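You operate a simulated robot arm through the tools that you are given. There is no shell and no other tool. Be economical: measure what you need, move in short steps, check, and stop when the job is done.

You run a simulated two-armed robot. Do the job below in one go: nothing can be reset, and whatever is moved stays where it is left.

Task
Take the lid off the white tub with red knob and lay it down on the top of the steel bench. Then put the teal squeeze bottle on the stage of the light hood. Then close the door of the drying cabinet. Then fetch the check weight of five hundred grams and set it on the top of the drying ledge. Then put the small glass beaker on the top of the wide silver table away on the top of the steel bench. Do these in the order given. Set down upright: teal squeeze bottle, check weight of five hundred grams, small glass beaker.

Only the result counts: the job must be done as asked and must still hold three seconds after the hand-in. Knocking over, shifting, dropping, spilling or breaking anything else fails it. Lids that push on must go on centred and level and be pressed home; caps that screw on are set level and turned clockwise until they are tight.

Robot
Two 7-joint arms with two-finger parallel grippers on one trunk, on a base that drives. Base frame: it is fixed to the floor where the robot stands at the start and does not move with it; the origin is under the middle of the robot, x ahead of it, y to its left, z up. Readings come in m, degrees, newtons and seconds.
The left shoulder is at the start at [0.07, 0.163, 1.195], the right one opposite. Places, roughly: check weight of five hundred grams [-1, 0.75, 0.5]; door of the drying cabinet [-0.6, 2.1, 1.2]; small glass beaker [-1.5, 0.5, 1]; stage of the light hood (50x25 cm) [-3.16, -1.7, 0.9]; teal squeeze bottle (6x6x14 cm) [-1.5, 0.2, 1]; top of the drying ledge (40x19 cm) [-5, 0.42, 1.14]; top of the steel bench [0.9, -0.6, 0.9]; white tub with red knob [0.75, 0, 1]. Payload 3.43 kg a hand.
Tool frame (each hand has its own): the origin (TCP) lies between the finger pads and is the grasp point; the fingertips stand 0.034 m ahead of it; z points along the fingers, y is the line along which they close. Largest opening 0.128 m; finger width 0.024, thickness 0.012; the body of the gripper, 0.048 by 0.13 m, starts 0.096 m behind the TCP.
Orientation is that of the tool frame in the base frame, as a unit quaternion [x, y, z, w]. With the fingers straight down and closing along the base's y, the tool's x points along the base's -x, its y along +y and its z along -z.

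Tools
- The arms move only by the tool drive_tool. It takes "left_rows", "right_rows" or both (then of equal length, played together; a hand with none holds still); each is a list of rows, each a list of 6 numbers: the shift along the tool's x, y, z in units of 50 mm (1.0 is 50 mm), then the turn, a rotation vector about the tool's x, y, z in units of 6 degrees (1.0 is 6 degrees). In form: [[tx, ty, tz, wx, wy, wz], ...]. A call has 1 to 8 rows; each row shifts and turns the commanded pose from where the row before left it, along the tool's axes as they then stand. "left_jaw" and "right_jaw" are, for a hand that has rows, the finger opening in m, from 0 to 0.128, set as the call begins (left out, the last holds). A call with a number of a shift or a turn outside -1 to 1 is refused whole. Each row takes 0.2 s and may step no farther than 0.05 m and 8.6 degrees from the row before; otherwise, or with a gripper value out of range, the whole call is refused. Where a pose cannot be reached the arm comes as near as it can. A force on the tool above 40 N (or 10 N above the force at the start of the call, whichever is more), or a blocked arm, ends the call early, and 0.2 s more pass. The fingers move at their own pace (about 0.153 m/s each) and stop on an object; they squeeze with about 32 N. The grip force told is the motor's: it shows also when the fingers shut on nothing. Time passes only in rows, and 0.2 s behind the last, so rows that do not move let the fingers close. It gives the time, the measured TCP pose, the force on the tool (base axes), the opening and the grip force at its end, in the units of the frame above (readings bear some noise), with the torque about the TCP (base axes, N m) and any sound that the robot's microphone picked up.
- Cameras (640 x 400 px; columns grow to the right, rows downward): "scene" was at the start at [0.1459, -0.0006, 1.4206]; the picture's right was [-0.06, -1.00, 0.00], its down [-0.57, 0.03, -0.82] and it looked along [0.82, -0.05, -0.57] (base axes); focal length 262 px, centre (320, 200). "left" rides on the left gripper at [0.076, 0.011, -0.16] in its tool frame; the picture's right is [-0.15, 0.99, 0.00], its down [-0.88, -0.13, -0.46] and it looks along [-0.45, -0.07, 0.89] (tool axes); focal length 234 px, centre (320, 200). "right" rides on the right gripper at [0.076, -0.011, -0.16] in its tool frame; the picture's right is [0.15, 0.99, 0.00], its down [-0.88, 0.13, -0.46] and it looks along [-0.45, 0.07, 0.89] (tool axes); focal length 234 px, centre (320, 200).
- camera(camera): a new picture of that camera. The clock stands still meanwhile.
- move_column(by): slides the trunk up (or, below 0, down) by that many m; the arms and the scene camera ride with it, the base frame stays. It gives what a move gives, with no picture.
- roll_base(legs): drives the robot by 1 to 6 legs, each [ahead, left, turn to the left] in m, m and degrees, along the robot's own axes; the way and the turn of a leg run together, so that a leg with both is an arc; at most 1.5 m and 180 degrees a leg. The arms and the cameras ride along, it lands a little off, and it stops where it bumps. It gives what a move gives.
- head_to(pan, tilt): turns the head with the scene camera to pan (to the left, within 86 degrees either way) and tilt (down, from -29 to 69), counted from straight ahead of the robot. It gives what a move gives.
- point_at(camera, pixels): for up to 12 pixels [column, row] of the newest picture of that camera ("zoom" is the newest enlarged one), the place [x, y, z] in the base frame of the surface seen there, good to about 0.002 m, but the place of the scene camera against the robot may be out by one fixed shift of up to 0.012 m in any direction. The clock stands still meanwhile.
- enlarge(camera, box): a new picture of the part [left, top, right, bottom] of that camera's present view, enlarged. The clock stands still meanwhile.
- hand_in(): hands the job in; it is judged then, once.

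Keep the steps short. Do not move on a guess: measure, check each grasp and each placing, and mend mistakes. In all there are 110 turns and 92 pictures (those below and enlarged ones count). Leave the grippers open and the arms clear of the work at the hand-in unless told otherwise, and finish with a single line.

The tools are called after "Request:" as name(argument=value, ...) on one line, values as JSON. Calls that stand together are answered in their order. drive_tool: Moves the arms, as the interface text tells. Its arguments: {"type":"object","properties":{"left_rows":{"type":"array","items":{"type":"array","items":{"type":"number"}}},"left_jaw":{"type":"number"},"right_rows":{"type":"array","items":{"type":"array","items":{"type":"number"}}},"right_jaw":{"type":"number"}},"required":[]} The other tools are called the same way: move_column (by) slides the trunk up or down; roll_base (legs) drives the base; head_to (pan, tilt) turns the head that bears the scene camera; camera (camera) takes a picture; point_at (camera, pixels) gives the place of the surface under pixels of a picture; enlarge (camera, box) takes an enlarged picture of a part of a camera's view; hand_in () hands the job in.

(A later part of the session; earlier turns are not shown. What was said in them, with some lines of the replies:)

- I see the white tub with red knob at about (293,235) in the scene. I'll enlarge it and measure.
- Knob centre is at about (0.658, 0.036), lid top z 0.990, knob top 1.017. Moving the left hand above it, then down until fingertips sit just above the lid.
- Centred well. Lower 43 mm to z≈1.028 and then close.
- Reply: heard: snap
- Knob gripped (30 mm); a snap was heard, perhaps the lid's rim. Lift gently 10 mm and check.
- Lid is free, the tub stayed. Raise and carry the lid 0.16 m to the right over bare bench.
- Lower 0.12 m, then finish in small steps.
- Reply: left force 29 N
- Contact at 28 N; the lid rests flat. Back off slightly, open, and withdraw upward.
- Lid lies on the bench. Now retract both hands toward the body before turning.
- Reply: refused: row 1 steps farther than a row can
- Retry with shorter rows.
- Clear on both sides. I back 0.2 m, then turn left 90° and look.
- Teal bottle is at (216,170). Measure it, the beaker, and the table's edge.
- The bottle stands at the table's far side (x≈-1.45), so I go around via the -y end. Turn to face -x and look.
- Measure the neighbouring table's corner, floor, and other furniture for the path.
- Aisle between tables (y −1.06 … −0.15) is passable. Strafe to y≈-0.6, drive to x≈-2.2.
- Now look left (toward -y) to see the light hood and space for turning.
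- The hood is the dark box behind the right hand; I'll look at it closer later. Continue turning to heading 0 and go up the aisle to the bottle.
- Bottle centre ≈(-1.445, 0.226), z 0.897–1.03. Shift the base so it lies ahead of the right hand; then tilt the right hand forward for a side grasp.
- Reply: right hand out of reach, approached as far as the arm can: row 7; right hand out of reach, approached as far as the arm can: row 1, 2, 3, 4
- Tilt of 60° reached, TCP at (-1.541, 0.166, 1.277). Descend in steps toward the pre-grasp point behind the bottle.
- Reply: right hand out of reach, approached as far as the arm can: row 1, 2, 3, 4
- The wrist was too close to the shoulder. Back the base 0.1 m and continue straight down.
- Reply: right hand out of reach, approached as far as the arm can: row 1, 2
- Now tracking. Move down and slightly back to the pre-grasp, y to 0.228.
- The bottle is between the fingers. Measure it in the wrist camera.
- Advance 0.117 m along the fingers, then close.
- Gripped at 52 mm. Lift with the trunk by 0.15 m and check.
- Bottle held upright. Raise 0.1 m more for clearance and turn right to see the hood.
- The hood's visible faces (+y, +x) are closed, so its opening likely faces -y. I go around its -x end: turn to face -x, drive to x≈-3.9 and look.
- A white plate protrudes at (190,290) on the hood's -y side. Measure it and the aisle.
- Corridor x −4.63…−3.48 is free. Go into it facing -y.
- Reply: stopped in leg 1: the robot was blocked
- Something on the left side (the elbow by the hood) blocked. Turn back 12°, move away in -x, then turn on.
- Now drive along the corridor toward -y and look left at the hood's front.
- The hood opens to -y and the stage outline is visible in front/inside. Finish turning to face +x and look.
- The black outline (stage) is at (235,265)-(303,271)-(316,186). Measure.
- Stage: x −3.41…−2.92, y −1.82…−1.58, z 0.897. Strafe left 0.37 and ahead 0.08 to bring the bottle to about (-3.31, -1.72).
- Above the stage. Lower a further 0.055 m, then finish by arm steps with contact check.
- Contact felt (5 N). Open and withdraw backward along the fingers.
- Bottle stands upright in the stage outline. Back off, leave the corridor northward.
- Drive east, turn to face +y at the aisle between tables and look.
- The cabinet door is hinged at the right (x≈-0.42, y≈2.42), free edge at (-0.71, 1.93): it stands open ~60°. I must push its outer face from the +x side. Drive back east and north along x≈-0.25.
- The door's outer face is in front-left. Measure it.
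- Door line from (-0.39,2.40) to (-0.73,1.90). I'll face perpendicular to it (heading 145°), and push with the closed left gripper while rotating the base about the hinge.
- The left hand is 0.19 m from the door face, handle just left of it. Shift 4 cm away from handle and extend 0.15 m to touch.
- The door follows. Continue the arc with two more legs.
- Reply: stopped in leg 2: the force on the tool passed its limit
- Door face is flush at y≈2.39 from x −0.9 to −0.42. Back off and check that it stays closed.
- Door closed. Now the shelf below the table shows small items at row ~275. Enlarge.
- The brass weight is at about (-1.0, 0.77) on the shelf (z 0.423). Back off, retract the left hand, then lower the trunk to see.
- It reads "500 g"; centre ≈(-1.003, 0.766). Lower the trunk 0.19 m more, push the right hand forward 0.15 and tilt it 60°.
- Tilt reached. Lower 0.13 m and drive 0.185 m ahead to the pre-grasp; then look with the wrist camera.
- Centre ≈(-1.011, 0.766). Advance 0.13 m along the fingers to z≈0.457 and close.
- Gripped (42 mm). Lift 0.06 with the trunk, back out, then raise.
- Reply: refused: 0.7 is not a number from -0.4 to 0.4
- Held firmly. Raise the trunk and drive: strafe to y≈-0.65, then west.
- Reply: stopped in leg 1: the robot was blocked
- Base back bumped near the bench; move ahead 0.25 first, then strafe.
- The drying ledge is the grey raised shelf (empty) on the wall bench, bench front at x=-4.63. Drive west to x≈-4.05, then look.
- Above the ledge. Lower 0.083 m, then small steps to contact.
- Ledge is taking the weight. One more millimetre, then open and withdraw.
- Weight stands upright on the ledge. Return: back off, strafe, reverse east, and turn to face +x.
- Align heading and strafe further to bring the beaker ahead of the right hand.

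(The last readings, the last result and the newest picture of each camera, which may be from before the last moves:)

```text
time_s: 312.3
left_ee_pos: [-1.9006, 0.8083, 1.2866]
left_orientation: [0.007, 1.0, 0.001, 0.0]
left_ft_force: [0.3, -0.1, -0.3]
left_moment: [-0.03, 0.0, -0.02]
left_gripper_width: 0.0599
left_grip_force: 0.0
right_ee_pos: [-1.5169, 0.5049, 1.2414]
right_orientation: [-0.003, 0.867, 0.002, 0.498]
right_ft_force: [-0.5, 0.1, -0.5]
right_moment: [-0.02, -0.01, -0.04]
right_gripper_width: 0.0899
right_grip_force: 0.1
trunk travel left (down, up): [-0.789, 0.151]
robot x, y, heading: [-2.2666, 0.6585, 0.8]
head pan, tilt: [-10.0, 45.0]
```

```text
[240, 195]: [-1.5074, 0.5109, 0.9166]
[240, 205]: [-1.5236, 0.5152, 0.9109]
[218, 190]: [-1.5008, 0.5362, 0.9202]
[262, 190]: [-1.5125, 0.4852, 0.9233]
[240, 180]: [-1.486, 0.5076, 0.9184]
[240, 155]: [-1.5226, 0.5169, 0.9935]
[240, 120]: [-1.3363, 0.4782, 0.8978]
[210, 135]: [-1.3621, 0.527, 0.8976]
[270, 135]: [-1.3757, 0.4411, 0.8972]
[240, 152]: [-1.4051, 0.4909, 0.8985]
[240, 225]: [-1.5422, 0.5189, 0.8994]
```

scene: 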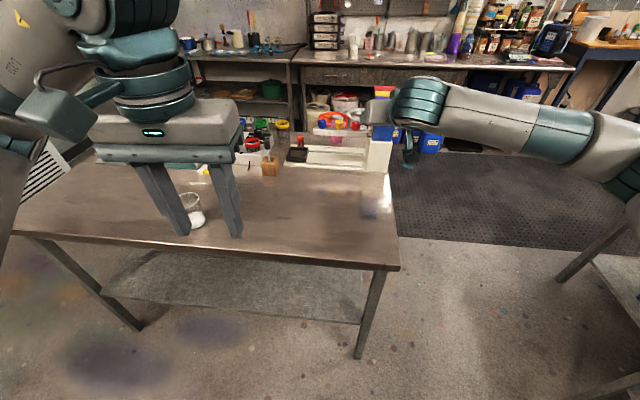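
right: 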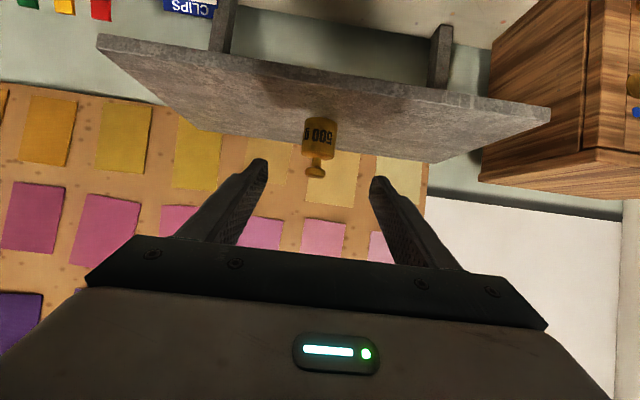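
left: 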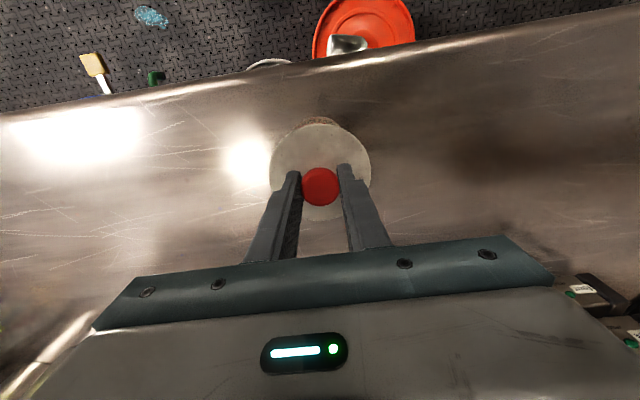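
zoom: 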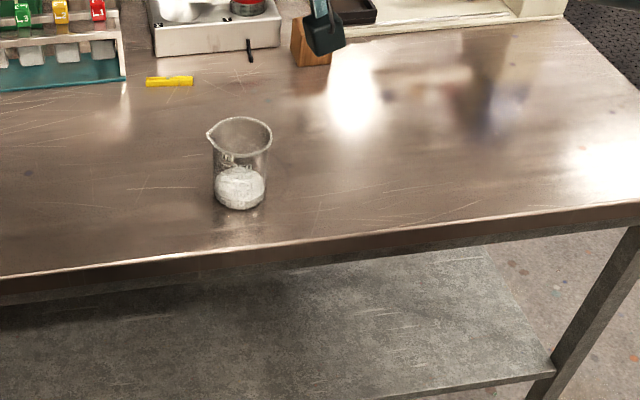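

Beaker centre ≈(-1.496, 0.511), rim z≈0.995. Retract the right hand 0.1 m, open to 0.11, then lower by trunk.

Request:
drive_tool(right_rows=[[0.48, 0.06, -0.83, 0, 0, 0], [0.48, 0.06, -0.83, 0, 0, 0], [0, 0, 0, 0, 0, 0]], right_jaw=0.11)

Request:
move_column(by=-0.23)

Request:
camera(camera="right")

```text
time_s: 313.1
left_ee_pos: [-1.8979, 0.8091, 1.2861]
left_orientation: [0.007, 1.0, 0.003, 0.0]
left_ft_force: [0.1, -0.5, 0.1]
left_moment: [-0.01, 0.0, 0.0]
left_gripper_width: 0.0601
left_grip_force: 0.0
right_ee_pos: [-1.6127, 0.508, 1.2411]
right_orientation: [-0.002, 0.868, 0.001, 0.497]
right_ft_force: [-0.6, -0.3, -0.6]
right_moment: [0.01, 0.0, 0.06]
right_gripper_width: 0.1099
right_grip_force: 0.0
trunk travel left (down, up): [-0.789, 0.151]
robot x, y, heading: [-2.2692, 0.66, 0.4]
head pan, tilt: [-10.0, 45.0]
```

```text
time_s: 315.5
left_ee_pos: [-1.8995, 0.8096, 1.0555]
left_orientation: [0.007, 1.0, 0.001, 0.0]
left_ft_force: [0.0, 0.4, 0.6]
left_moment: [-0.01, 0.0, 0.0]
left_gripper_width: 0.0601
left_grip_force: 0.1
right_ee_pos: [-1.6153, 0.5086, 1.0115]
right_orientation: [-0.003, 0.867, 0.002, 0.498]
right_ft_force: [-0.9, 0.5, 0.0]
right_moment: [-0.02, 0.0, 0.02]
right_gripper_width: 0.1099
right_grip_force: 0.1
trunk travel left (down, up): [-0.559, 0.381]
robot x, y, heading: [-2.2697, 0.6578, 0.6]
head pan, tilt: [-10.0, 45.0]
```

```text
27 pictures are left
```

right: 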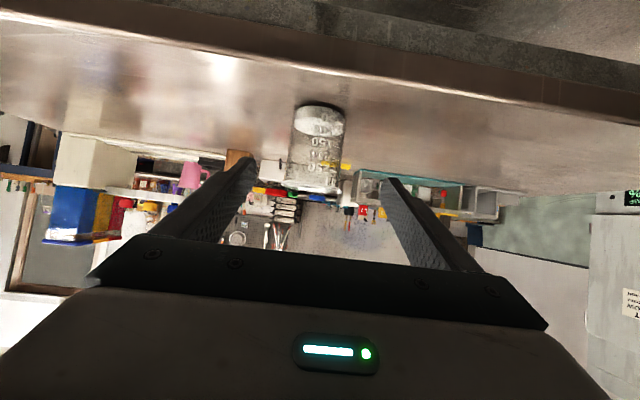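

Request:
point_at(camera="right", pixels=[[318, 128], [300, 125], [338, 125], [318, 112], [317, 142], [314, 188], [318, 158]])

```text
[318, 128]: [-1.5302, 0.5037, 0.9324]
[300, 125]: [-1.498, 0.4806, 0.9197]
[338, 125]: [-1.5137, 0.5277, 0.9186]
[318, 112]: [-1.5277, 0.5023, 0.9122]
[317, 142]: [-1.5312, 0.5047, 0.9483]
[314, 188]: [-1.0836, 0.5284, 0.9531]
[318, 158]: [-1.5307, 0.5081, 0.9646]
```

Beaker centre ≈(-1.502, 0.506). Advance 0.13 m along the fingers and close.

Request:
drive_tool(right_rows=[[0, -0.01, 0.653, 0, 0, 0], [0, -0.01, 0.653, 0, 0, 0], [0, -0.01, 0.653, 0, 0, 0], [0, 0, 0.653, 0, 0, 0], [0, 0, 0, 0, 0, 0]])

Request:
drive_tool(right_rows=[[0, 0, 0, 0, 0, 0], [0, 0, 0, 0, 0, 0], [0, 0, 0, 0, 0, 0]], right_jaw=0.04)

Request:
camera(camera="right")

```text
time_s: 316.7
left_ee_pos: [-1.8999, 0.8089, 1.0559]
left_orientation: [0.007, 1.0, 0.002, 0.0]
left_ft_force: [0.2, 0.4, -0.7]
left_moment: [-0.02, -0.02, 0.02]
left_gripper_width: 0.0599
left_grip_force: 0.1
right_ee_pos: [-1.5065, 0.5073, 0.9465]
right_orientation: [-0.003, 0.867, 0.002, 0.498]
right_ft_force: [0.1, 0.3, 0.3]
right_moment: [0.0, -0.02, 0.01]
right_gripper_width: 0.1099
right_grip_force: 0.1
trunk travel left (down, up): [-0.559, 0.381]
robot x, y, heading: [-2.271, 0.6615, 0.5]
head pan, tilt: [-10.0, 45.0]
```

```text
time_s: 317.5
left_ee_pos: [-1.9017, 0.8077, 1.0552]
left_orientation: [0.007, 1.0, 0.003, 0.0]
left_ft_force: [-0.6, 0.7, 0.4]
left_moment: [-0.04, 0.01, 0.0]
left_gripper_width: 0.0601
left_grip_force: 0.0
right_ee_pos: [-1.5052, 0.5074, 0.9472]
right_orientation: [-0.004, 0.867, 0.003, 0.498]
right_ft_force: [-1.2, 0.6, 0.0]
right_moment: [0.01, 0.03, 0.01]
right_gripper_width: 0.0671
right_grip_force: 32.1
trunk travel left (down, up): [-0.559, 0.381]
robot x, y, heading: [-2.2665, 0.6563, 0.4]
head pan, tilt: [-10.0, 45.0]
```

```text
26 pictures are left
```

right: 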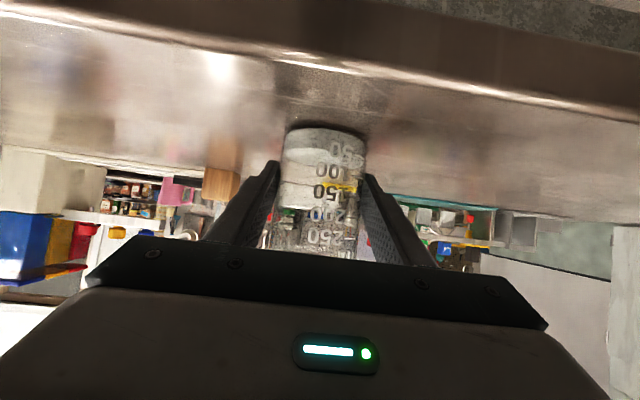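

Gripped (67 mm). Lift with the trunk, check, then strafe out.

Request:
move_column(by=0.1)

Request:
move_column(by=0.2)

Request:
camera(camera="right")

Request:
roll_base(legs=[[0.05, -1.28, -0.5]])

```text
time_s: 318.9
left_ee_pos: [-1.8994, 0.8084, 1.1557]
left_orientation: [0.007, 1.0, 0.002, -0.001]
left_ft_force: [-1.2, -0.9, 0.0]
left_moment: [-0.01, 0.02, 0.0]
left_gripper_width: 0.0601
left_grip_force: 0.1
right_ee_pos: [-1.5064, 0.5075, 1.0458]
right_orientation: [-0.003, 0.867, 0.002, 0.498]
right_ft_force: [0.7, 0.2, -2.2]
right_moment: [-0.01, -0.01, 0.0]
right_gripper_width: 0.0669
right_grip_force: 31.6
trunk travel left (down, up): [-0.659, 0.281]
robot x, y, heading: [-2.2685, 0.6575, 0.6]
head pan, tilt: [-10.0, 45.0]
```

```text
time_s: 321.0
left_ee_pos: [-1.8998, 0.8095, 1.3549]
left_orientation: [0.008, 1.0, 0.002, -0.002]
left_ft_force: [0.2, 0.4, 0.1]
left_moment: [-0.02, -0.03, 0.0]
left_gripper_width: 0.06
left_grip_force: 0.1
right_ee_pos: [-1.5073, 0.5079, 1.2453]
right_orientation: [-0.004, 0.868, 0.003, 0.497]
right_ft_force: [-0.2, -0.4, -0.3]
right_moment: [0.01, -0.01, 0.04]
right_gripper_width: 0.0671
right_grip_force: 32.1
trunk travel left (down, up): [-0.859, 0.081]
robot x, y, heading: [-2.2676, 0.657, 0.8]
head pan, tilt: [-10.0, 45.0]
```

```text
25 pictures are left
```

right: 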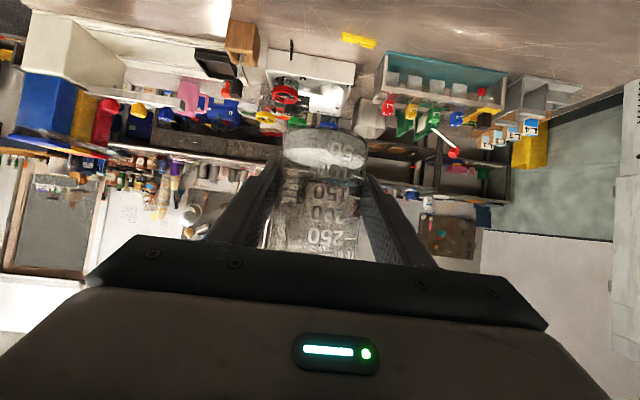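

```text
time_s: 327.4
left_ee_pos: [-1.8396, -0.4496, 1.3555]
left_orientation: [0.011, 1.0, 0.001, 0.0]
left_ft_force: [-0.4, 0.3, 0.6]
left_moment: [-0.02, 0.01, 0.01]
left_gripper_width: 0.06
left_grip_force: 0.0
right_ee_pos: [-1.4479, -0.7542, 1.2461]
right_orientation: [-0.001, 0.867, 0.0, 0.498]
right_ft_force: [-0.9, 1.7, -0.8]
right_moment: [0.01, 0.01, -0.01]
right_gripper_width: 0.0671
right_grip_force: 32.1
trunk travel left (down, up): [-0.859, 0.081]
robot x, y, heading: [-2.2121, -0.5985, 0.5]
head pan, tilt: [-10.0, 45.0]
```

Held well. Drive east to x≈-0.3, then strafe to y≈-0.25 and look.

Request:
roll_base(legs=[[1.0, 0, -0.5], [0.92, 0, 0], [0, 0.35, 0]])

Request:
head_to(pan=0, tilt=40)

Request:
camera(camera="scene")

```text
time_s: 338.8
left_ee_pos: [0.0892, -0.1581, 1.3558]
left_orientation: [0.035, 0.999, 0.003, -0.001]
left_ft_force: [0.3, -0.6, 0.4]
left_moment: [0.07, 0.02, -0.02]
left_gripper_width: 0.06
left_grip_force: 0.0
right_ee_pos: [0.4644, -0.4828, 1.2471]
right_orientation: [0.023, 0.867, -0.012, 0.498]
right_ft_force: [-0.9, 1.0, -0.9]
right_moment: [0.04, 0.01, 0.03]
right_gripper_width: 0.0669
right_grip_force: 31.9
trunk travel left (down, up): [-0.859, 0.081]
robot x, y, heading: [-0.2888, -0.2852, -2.8]
head pan, tilt: [-10.0, 45.0]
```

```text
time_s: 339.5
left_ee_pos: [0.0891, -0.1563, 1.3556]
left_orientation: [0.036, 0.999, 0.002, -0.001]
left_ft_force: [1.2, 0.0, 0.9]
left_moment: [-0.01, 0.0, -0.04]
left_gripper_width: 0.06
left_grip_force: 0.0
right_ee_pos: [0.4654, -0.4797, 1.2463]
right_orientation: [0.022, 0.867, -0.013, 0.497]
right_ft_force: [0.7, -0.1, -1.7]
right_moment: [0.01, 0.06, 0.03]
right_gripper_width: 0.067
right_grip_force: 31.9
trunk travel left (down, up): [-0.859, 0.081]
robot x, y, heading: [-0.2866, -0.2896, -2.8]
head pan, tilt: [0.0, 40.0]
```

```text
24 pictures are left
```

scene: 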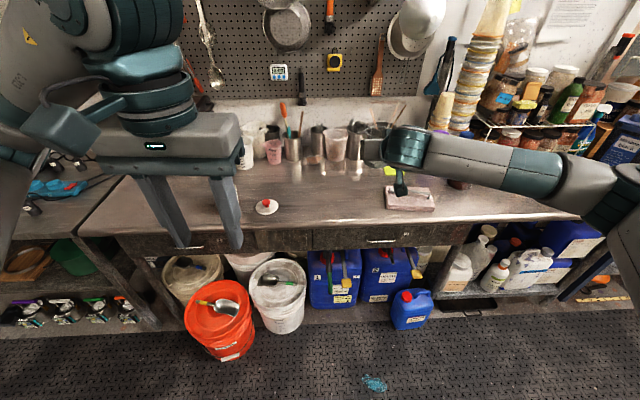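

Free bench surface lies between the lid (267,206) and the board (410,198). Measure.

Request:
point_at(camera="scene", pixels=[[267, 206], [330, 205], [330, 190], [387, 205], [330, 222], [330, 230], [345, 195], [330, 175], [215, 345], [370, 205]])

Request:
roll_base(legs=[[0.0, 0.12, 2.8]])

```text
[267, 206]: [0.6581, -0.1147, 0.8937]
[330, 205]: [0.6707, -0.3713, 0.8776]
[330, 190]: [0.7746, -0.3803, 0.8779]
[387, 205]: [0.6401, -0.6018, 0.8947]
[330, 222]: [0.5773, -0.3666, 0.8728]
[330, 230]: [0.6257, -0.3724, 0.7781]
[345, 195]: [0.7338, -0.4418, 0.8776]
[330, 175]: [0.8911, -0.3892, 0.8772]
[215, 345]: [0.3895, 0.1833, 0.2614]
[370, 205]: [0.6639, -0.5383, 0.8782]
```

```text
time_s: 340.8
left_ee_pos: [0.0851, -0.0228, 1.3563]
left_orientation: [0.011, 1.0, 0.003, 0.0]
left_ft_force: [-0.6, -0.1, -0.3]
left_moment: [0.0, 0.03, 0.01]
left_gripper_width: 0.0601
left_grip_force: 0.0
right_ee_pos: [0.4768, -0.3285, 1.2446]
right_orientation: [0.003, 0.868, -0.001, 0.496]
right_ft_force: [0.3, 0.3, -1.5]
right_moment: [0.01, 0.03, 0.02]
right_gripper_width: 0.0668
right_grip_force: 31.4
trunk travel left (down, up): [-0.859, 0.081]
robot x, y, heading: [-0.2823, -0.1683, 0.2]
head pan, tilt: [0.0, 40.0]
```

Drive 0.225 m ahead so the beaker is at (0.70, -0.34), then lower.

Request:
roll_base(legs=[[0.225, -0.02, 0]])

Request:
move_column(by=-0.25)

Request:
camera(camera="scene")

```text
time_s: 342.5
left_ee_pos: [0.3117, -0.0394, 1.3559]
left_orientation: [0.011, 1.0, 0.002, 0.001]
left_ft_force: [0.2, -0.5, 0.1]
left_moment: [0.02, 0.03, -0.01]
left_gripper_width: 0.0598
left_grip_force: 0.1
right_ee_pos: [0.703, -0.3433, 1.2469]
right_orientation: [-0.001, 0.866, 0.001, 0.499]
right_ft_force: [-0.8, 0.1, -1.3]
right_moment: [0.01, 0.03, 0.02]
right_gripper_width: 0.0669
right_grip_force: 32.1
trunk travel left (down, up): [-0.859, 0.081]
robot x, y, heading: [-0.0547, -0.1867, 0.3]
head pan, tilt: [0.0, 40.0]
```

```text
time_s: 345.1
left_ee_pos: [0.3133, -0.0386, 1.1062]
left_orientation: [0.01, 1.0, 0.002, 0.0]
left_ft_force: [0.0, 0.2, 0.3]
left_moment: [0.01, 0.02, 0.01]
left_gripper_width: 0.0599
left_grip_force: 0.0
right_ee_pos: [0.7047, -0.3439, 0.9944]
right_orientation: [-0.001, 0.868, 0.001, 0.497]
right_ft_force: [-0.4, -0.4, -1.7]
right_moment: [0.0, 0.02, 0.03]
right_gripper_width: 0.067
right_grip_force: 31.5
trunk travel left (down, up): [-0.609, 0.331]
robot x, y, heading: [-0.0586, -0.1863, 0.4]
head pan, tilt: [0.0, 40.0]
```

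```text
23 pictures are left
```

scene: 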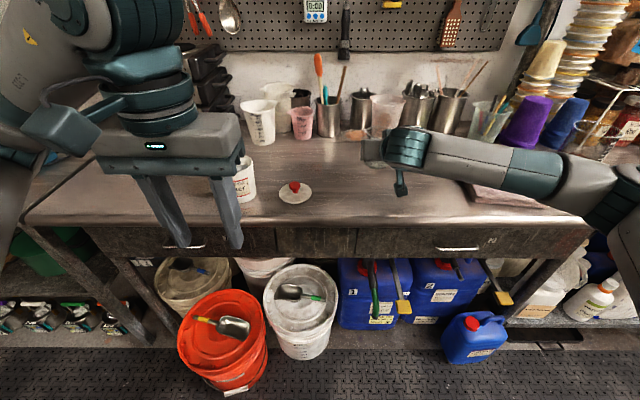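

Lower 0.055 m, then small steps to contact.

Request:
move_column(by=-0.055)

Request:
drive_tool(right_rows=[[0.052, 0, 0.03, 0, 0, 0], [0.052, 0, 0.03, 0, 0, 0], [0.035, 0, 0.02, 0, 0, 0], [0, 0, 0, 0, 0, 0]])

```text
time_s: 346.0
left_ee_pos: [0.3137, -0.0392, 1.0512]
left_orientation: [0.01, 1.0, 0.001, 0.0]
left_ft_force: [0.0, -0.4, -0.1]
left_moment: [-0.01, 0.01, -0.05]
left_gripper_width: 0.0601
left_grip_force: 0.0
right_ee_pos: [0.7054, -0.3432, 0.9407]
right_orientation: [-0.001, 0.868, 0.0, 0.497]
right_ft_force: [-0.1, 0.2, -1.5]
right_moment: [0.01, 0.02, 0.0]
right_gripper_width: 0.067
right_grip_force: 32.1
trunk travel left (down, up): [-0.554, 0.386]
robot x, y, heading: [-0.0566, -0.1874, 0.4]
head pan, tilt: [0.0, 40.0]
```

```text
time_s: 347.0
left_ee_pos: [0.314, -0.0389, 1.051]
left_orientation: [0.01, 1.0, 0.001, 0.0]
left_ft_force: [1.2, 0.2, 0.3]
left_moment: [0.03, 0.01, 0.0]
left_gripper_width: 0.0599
left_grip_force: 0.2
right_ee_pos: [0.7062, -0.3436, 0.9327]
right_orientation: [-0.001, 0.867, 0.0, 0.498]
right_ft_force: [0.2, -0.2, -1.5]
right_moment: [0.01, 0.05, 0.0]
right_gripper_width: 0.067
right_grip_force: 31.8
trunk travel left (down, up): [-0.554, 0.386]
robot x, y, heading: [-0.0579, -0.1871, 0.2]
head pan, tilt: [0.0, 40.0]
```

Not yet touching (z 0.9327). Continue in 1.5 mm steps.

Request:
drive_tool(right_rows=[[0.026, 0, 0.015, 0, 0, 0], [0.026, 0, 0.015, 0, 0, 0], [0.026, 0, 0.015, 0, 0, 0], [0, 0, 0, 0, 0, 0]])

Request:
camera(camera="right")

```text
time_s: 348.0
left_ee_pos: [0.3141, -0.0389, 1.0502]
left_orientation: [0.01, 1.0, 0.002, 0.0]
left_ft_force: [-1.2, -0.9, 0.1]
left_moment: [0.05, 0.01, -0.03]
left_gripper_width: 0.06
left_grip_force: 0.2
right_ee_pos: [0.7059, -0.3439, 0.9278]
right_orientation: [0.0, 0.868, 0.0, 0.497]
right_ft_force: [0.4, 0.1, -2.0]
right_moment: [0.0, 0.02, 0.0]
right_gripper_width: 0.0672
right_grip_force: 31.9
trunk travel left (down, up): [-0.554, 0.386]
robot x, y, heading: [-0.0589, -0.191, 0.3]
head pan, tilt: [0.0, 40.0]
```

```text
22 pictures are left
```

right: 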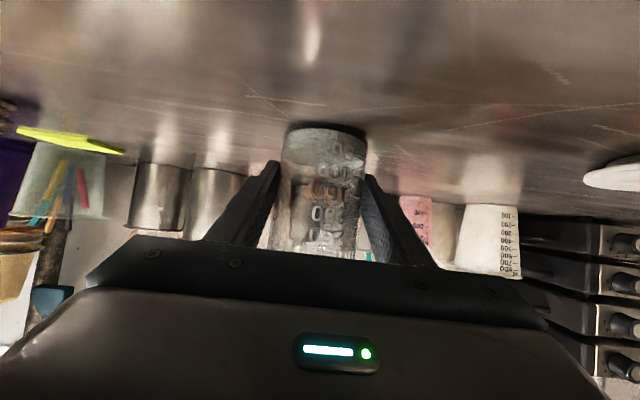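

Very close. Continue one millimetre at a time.

Request:
drive_tool(right_rows=[[0.018, 0, 0.01, 0, 0, 0], [0.018, 0, 0.01, 0, 0, 0], [0, 0, 0, 0, 0, 0]])

```text
time_s: 348.8
left_ee_pos: [0.3138, -0.038, 1.0502]
left_orientation: [0.01, 1.0, 0.002, 0.0]
left_ft_force: [0.8, -0.8, 0.2]
left_moment: [0.02, 0.02, -0.03]
left_gripper_width: 0.06
left_grip_force: 0.1
right_ee_pos: [0.7054, -0.3436, 0.9257]
right_orientation: [0.0, 0.867, 0.0, 0.498]
right_ft_force: [0.3, -0.4, -0.3]
right_moment: [0.03, -0.04, -0.04]
right_gripper_width: 0.0669
right_grip_force: 31.8
trunk travel left (down, up): [-0.554, 0.386]
robot x, y, heading: [-0.0549, -0.1878, 0.5]
head pan, tilt: [0.0, 40.0]
```

Request:
drive_tool(right_rows=[[0.018, 0, 0.01, 0, 0, 0], [0.009, 0, 0.005, 0, 0, 0], [0, 0, 0, 0, 0, 0]])

```text
time_s: 349.6
left_ee_pos: [0.3139, -0.0398, 1.0502]
left_orientation: [0.009, 1.0, 0.001, -0.001]
left_ft_force: [0.6, 0.8, -0.2]
left_moment: [0.01, 0.01, 0.0]
left_gripper_width: 0.0598
left_grip_force: 0.1
right_ee_pos: [0.7066, -0.343, 0.9266]
right_orientation: [0.001, 0.867, 0.0, 0.498]
right_ft_force: [2.2, -1.9, 6.2]
right_moment: [0.08, -0.02, 0.0]
right_gripper_width: 0.067
right_grip_force: 31.9
trunk travel left (down, up): [-0.554, 0.386]
robot x, y, heading: [-0.0548, -0.1886, 0.4]
head pan, tilt: [0.0, 40.0]
```

Contact (6 N). Open and withdraw.

Request:
drive_tool(right_rows=[[0, 0, 0, 0, 0, 0], [0, 0, 0, 0, 0, 0], [0, 0, 0, 0, 0, 0]], right_jaw=0.11)

Request:
drive_tool(right_rows=[[-0.03, 0, -0.6, 0, 0, 0], [0, 0, -0.7, 0, 0, 0], [0, 0, -0.7, 0, 0, 0], [0, 0, -0.7, 0, 0, 0], [0, 0, 0, 0, 0, 0]])

Request:
move_column(by=0.2)

Request:
roll_base(legs=[[-0.25, 0, 0]])

Request:
camera(camera="scene")

Request:
enlarge(camera="scene", box=[220, 130, 460, 280])

```text
time_s: 350.4
left_ee_pos: [0.3134, -0.0385, 1.0507]
left_orientation: [0.009, 1.0, 0.002, -0.001]
left_ft_force: [0.5, 0.6, -0.2]
left_moment: [-0.02, -0.02, 0.0]
left_gripper_width: 0.06
left_grip_force: 0.0
right_ee_pos: [0.7056, -0.3419, 0.9244]
right_orientation: [-0.001, 0.868, 0.0, 0.497]
right_ft_force: [-0.6, -0.1, -0.4]
right_moment: [0.02, 0.02, 0.03]
right_gripper_width: 0.1098
right_grip_force: 0.0
trunk travel left (down, up): [-0.554, 0.386]
robot x, y, heading: [-0.055, -0.1869, 0.4]
head pan, tilt: [0.0, 40.0]
```

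```text
time_s: 351.6
left_ee_pos: [0.3123, -0.0399, 1.0502]
left_orientation: [0.01, 1.0, 0.001, -0.002]
left_ft_force: [0.8, 0.2, 0.2]
left_moment: [0.02, 0.03, 0.01]
left_gripper_width: 0.0602
left_grip_force: 0.0
right_ee_pos: [0.5906, -0.3396, 0.9946]
right_orientation: [0.0, 0.868, 0.0, 0.497]
right_ft_force: [0.1, -0.2, 0.9]
right_moment: [0.03, 0.01, 0.01]
right_gripper_width: 0.1099
right_grip_force: 0.1
trunk travel left (down, up): [-0.554, 0.386]
robot x, y, heading: [-0.0583, -0.1872, 0.1]
head pan, tilt: [0.0, 40.0]
```

```text
time_s: 353.8
left_ee_pos: [0.3144, -0.038, 1.2502]
left_orientation: [0.01, 1.0, 0.002, 0.0]
left_ft_force: [-0.7, -0.7, 0.2]
left_moment: [-0.03, 0.02, 0.0]
left_gripper_width: 0.06
left_grip_force: 0.1
right_ee_pos: [0.5903, -0.3396, 1.1938]
right_orientation: [-0.001, 0.867, 0.0, 0.498]
right_ft_force: [0.3, -1.2, 0.3]
right_moment: [0.0, 0.02, 0.01]
right_gripper_width: 0.1102
right_grip_force: 0.0
trunk travel left (down, up): [-0.754, 0.186]
robot x, y, heading: [-0.0571, -0.1868, 0.2]
head pan, tilt: [0.0, 40.0]
```

```text
time_s: 355.7
left_ee_pos: [0.056, -0.0403, 1.2501]
left_orientation: [0.009, 1.0, 0.001, -0.001]
left_ft_force: [0.7, 0.3, 0.0]
left_moment: [-0.02, 0.0, -0.01]
left_gripper_width: 0.0599
left_grip_force: 0.1
right_ee_pos: [0.3331, -0.3415, 1.1935]
right_orientation: [-0.001, 0.867, 0.001, 0.497]
right_ft_force: [-0.4, -0.2, 0.7]
right_moment: [0.01, -0.03, 0.04]
right_gripper_width: 0.1105
right_grip_force: 0.1
trunk travel left (down, up): [-0.754, 0.186]
robot x, y, heading: [-0.3155, -0.1888, 0.3]
head pan, tilt: [0.0, 40.0]
```

```text
21 pictures are left
```

scene: 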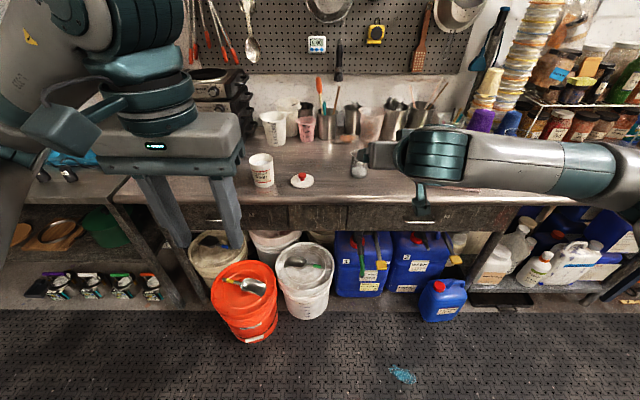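

```text
2.67 times, centred on (340, 205) of scene
```

zoom: 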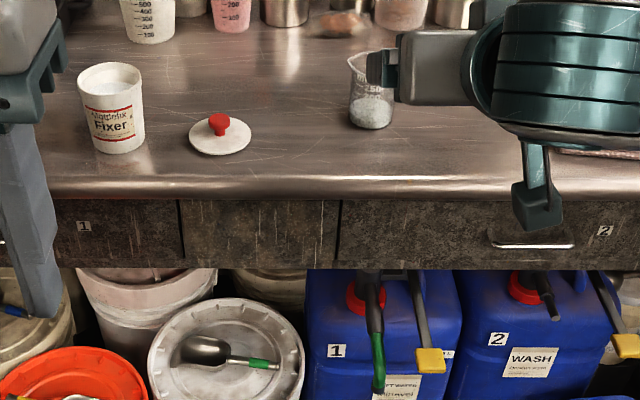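

The beaker stands upright on the bench, with the lid and tub undisturbed. Both grippers are open and clear, so I hand in.

Request:
hand_in()

```text
The job is handed in.
```

All five tasks were done in the order given and the job is handed in: the lid lies on the steel bench, the teal bottle stands on the hood stage, the cabinet door is closed, the 500 g weight stands on the drying ledge, and the beaker stands on the steel bench; the robot was blocked twice while driving (beside the light hood and near the steel bench) and I saw nothing displaced, but I did not check those spots closely.
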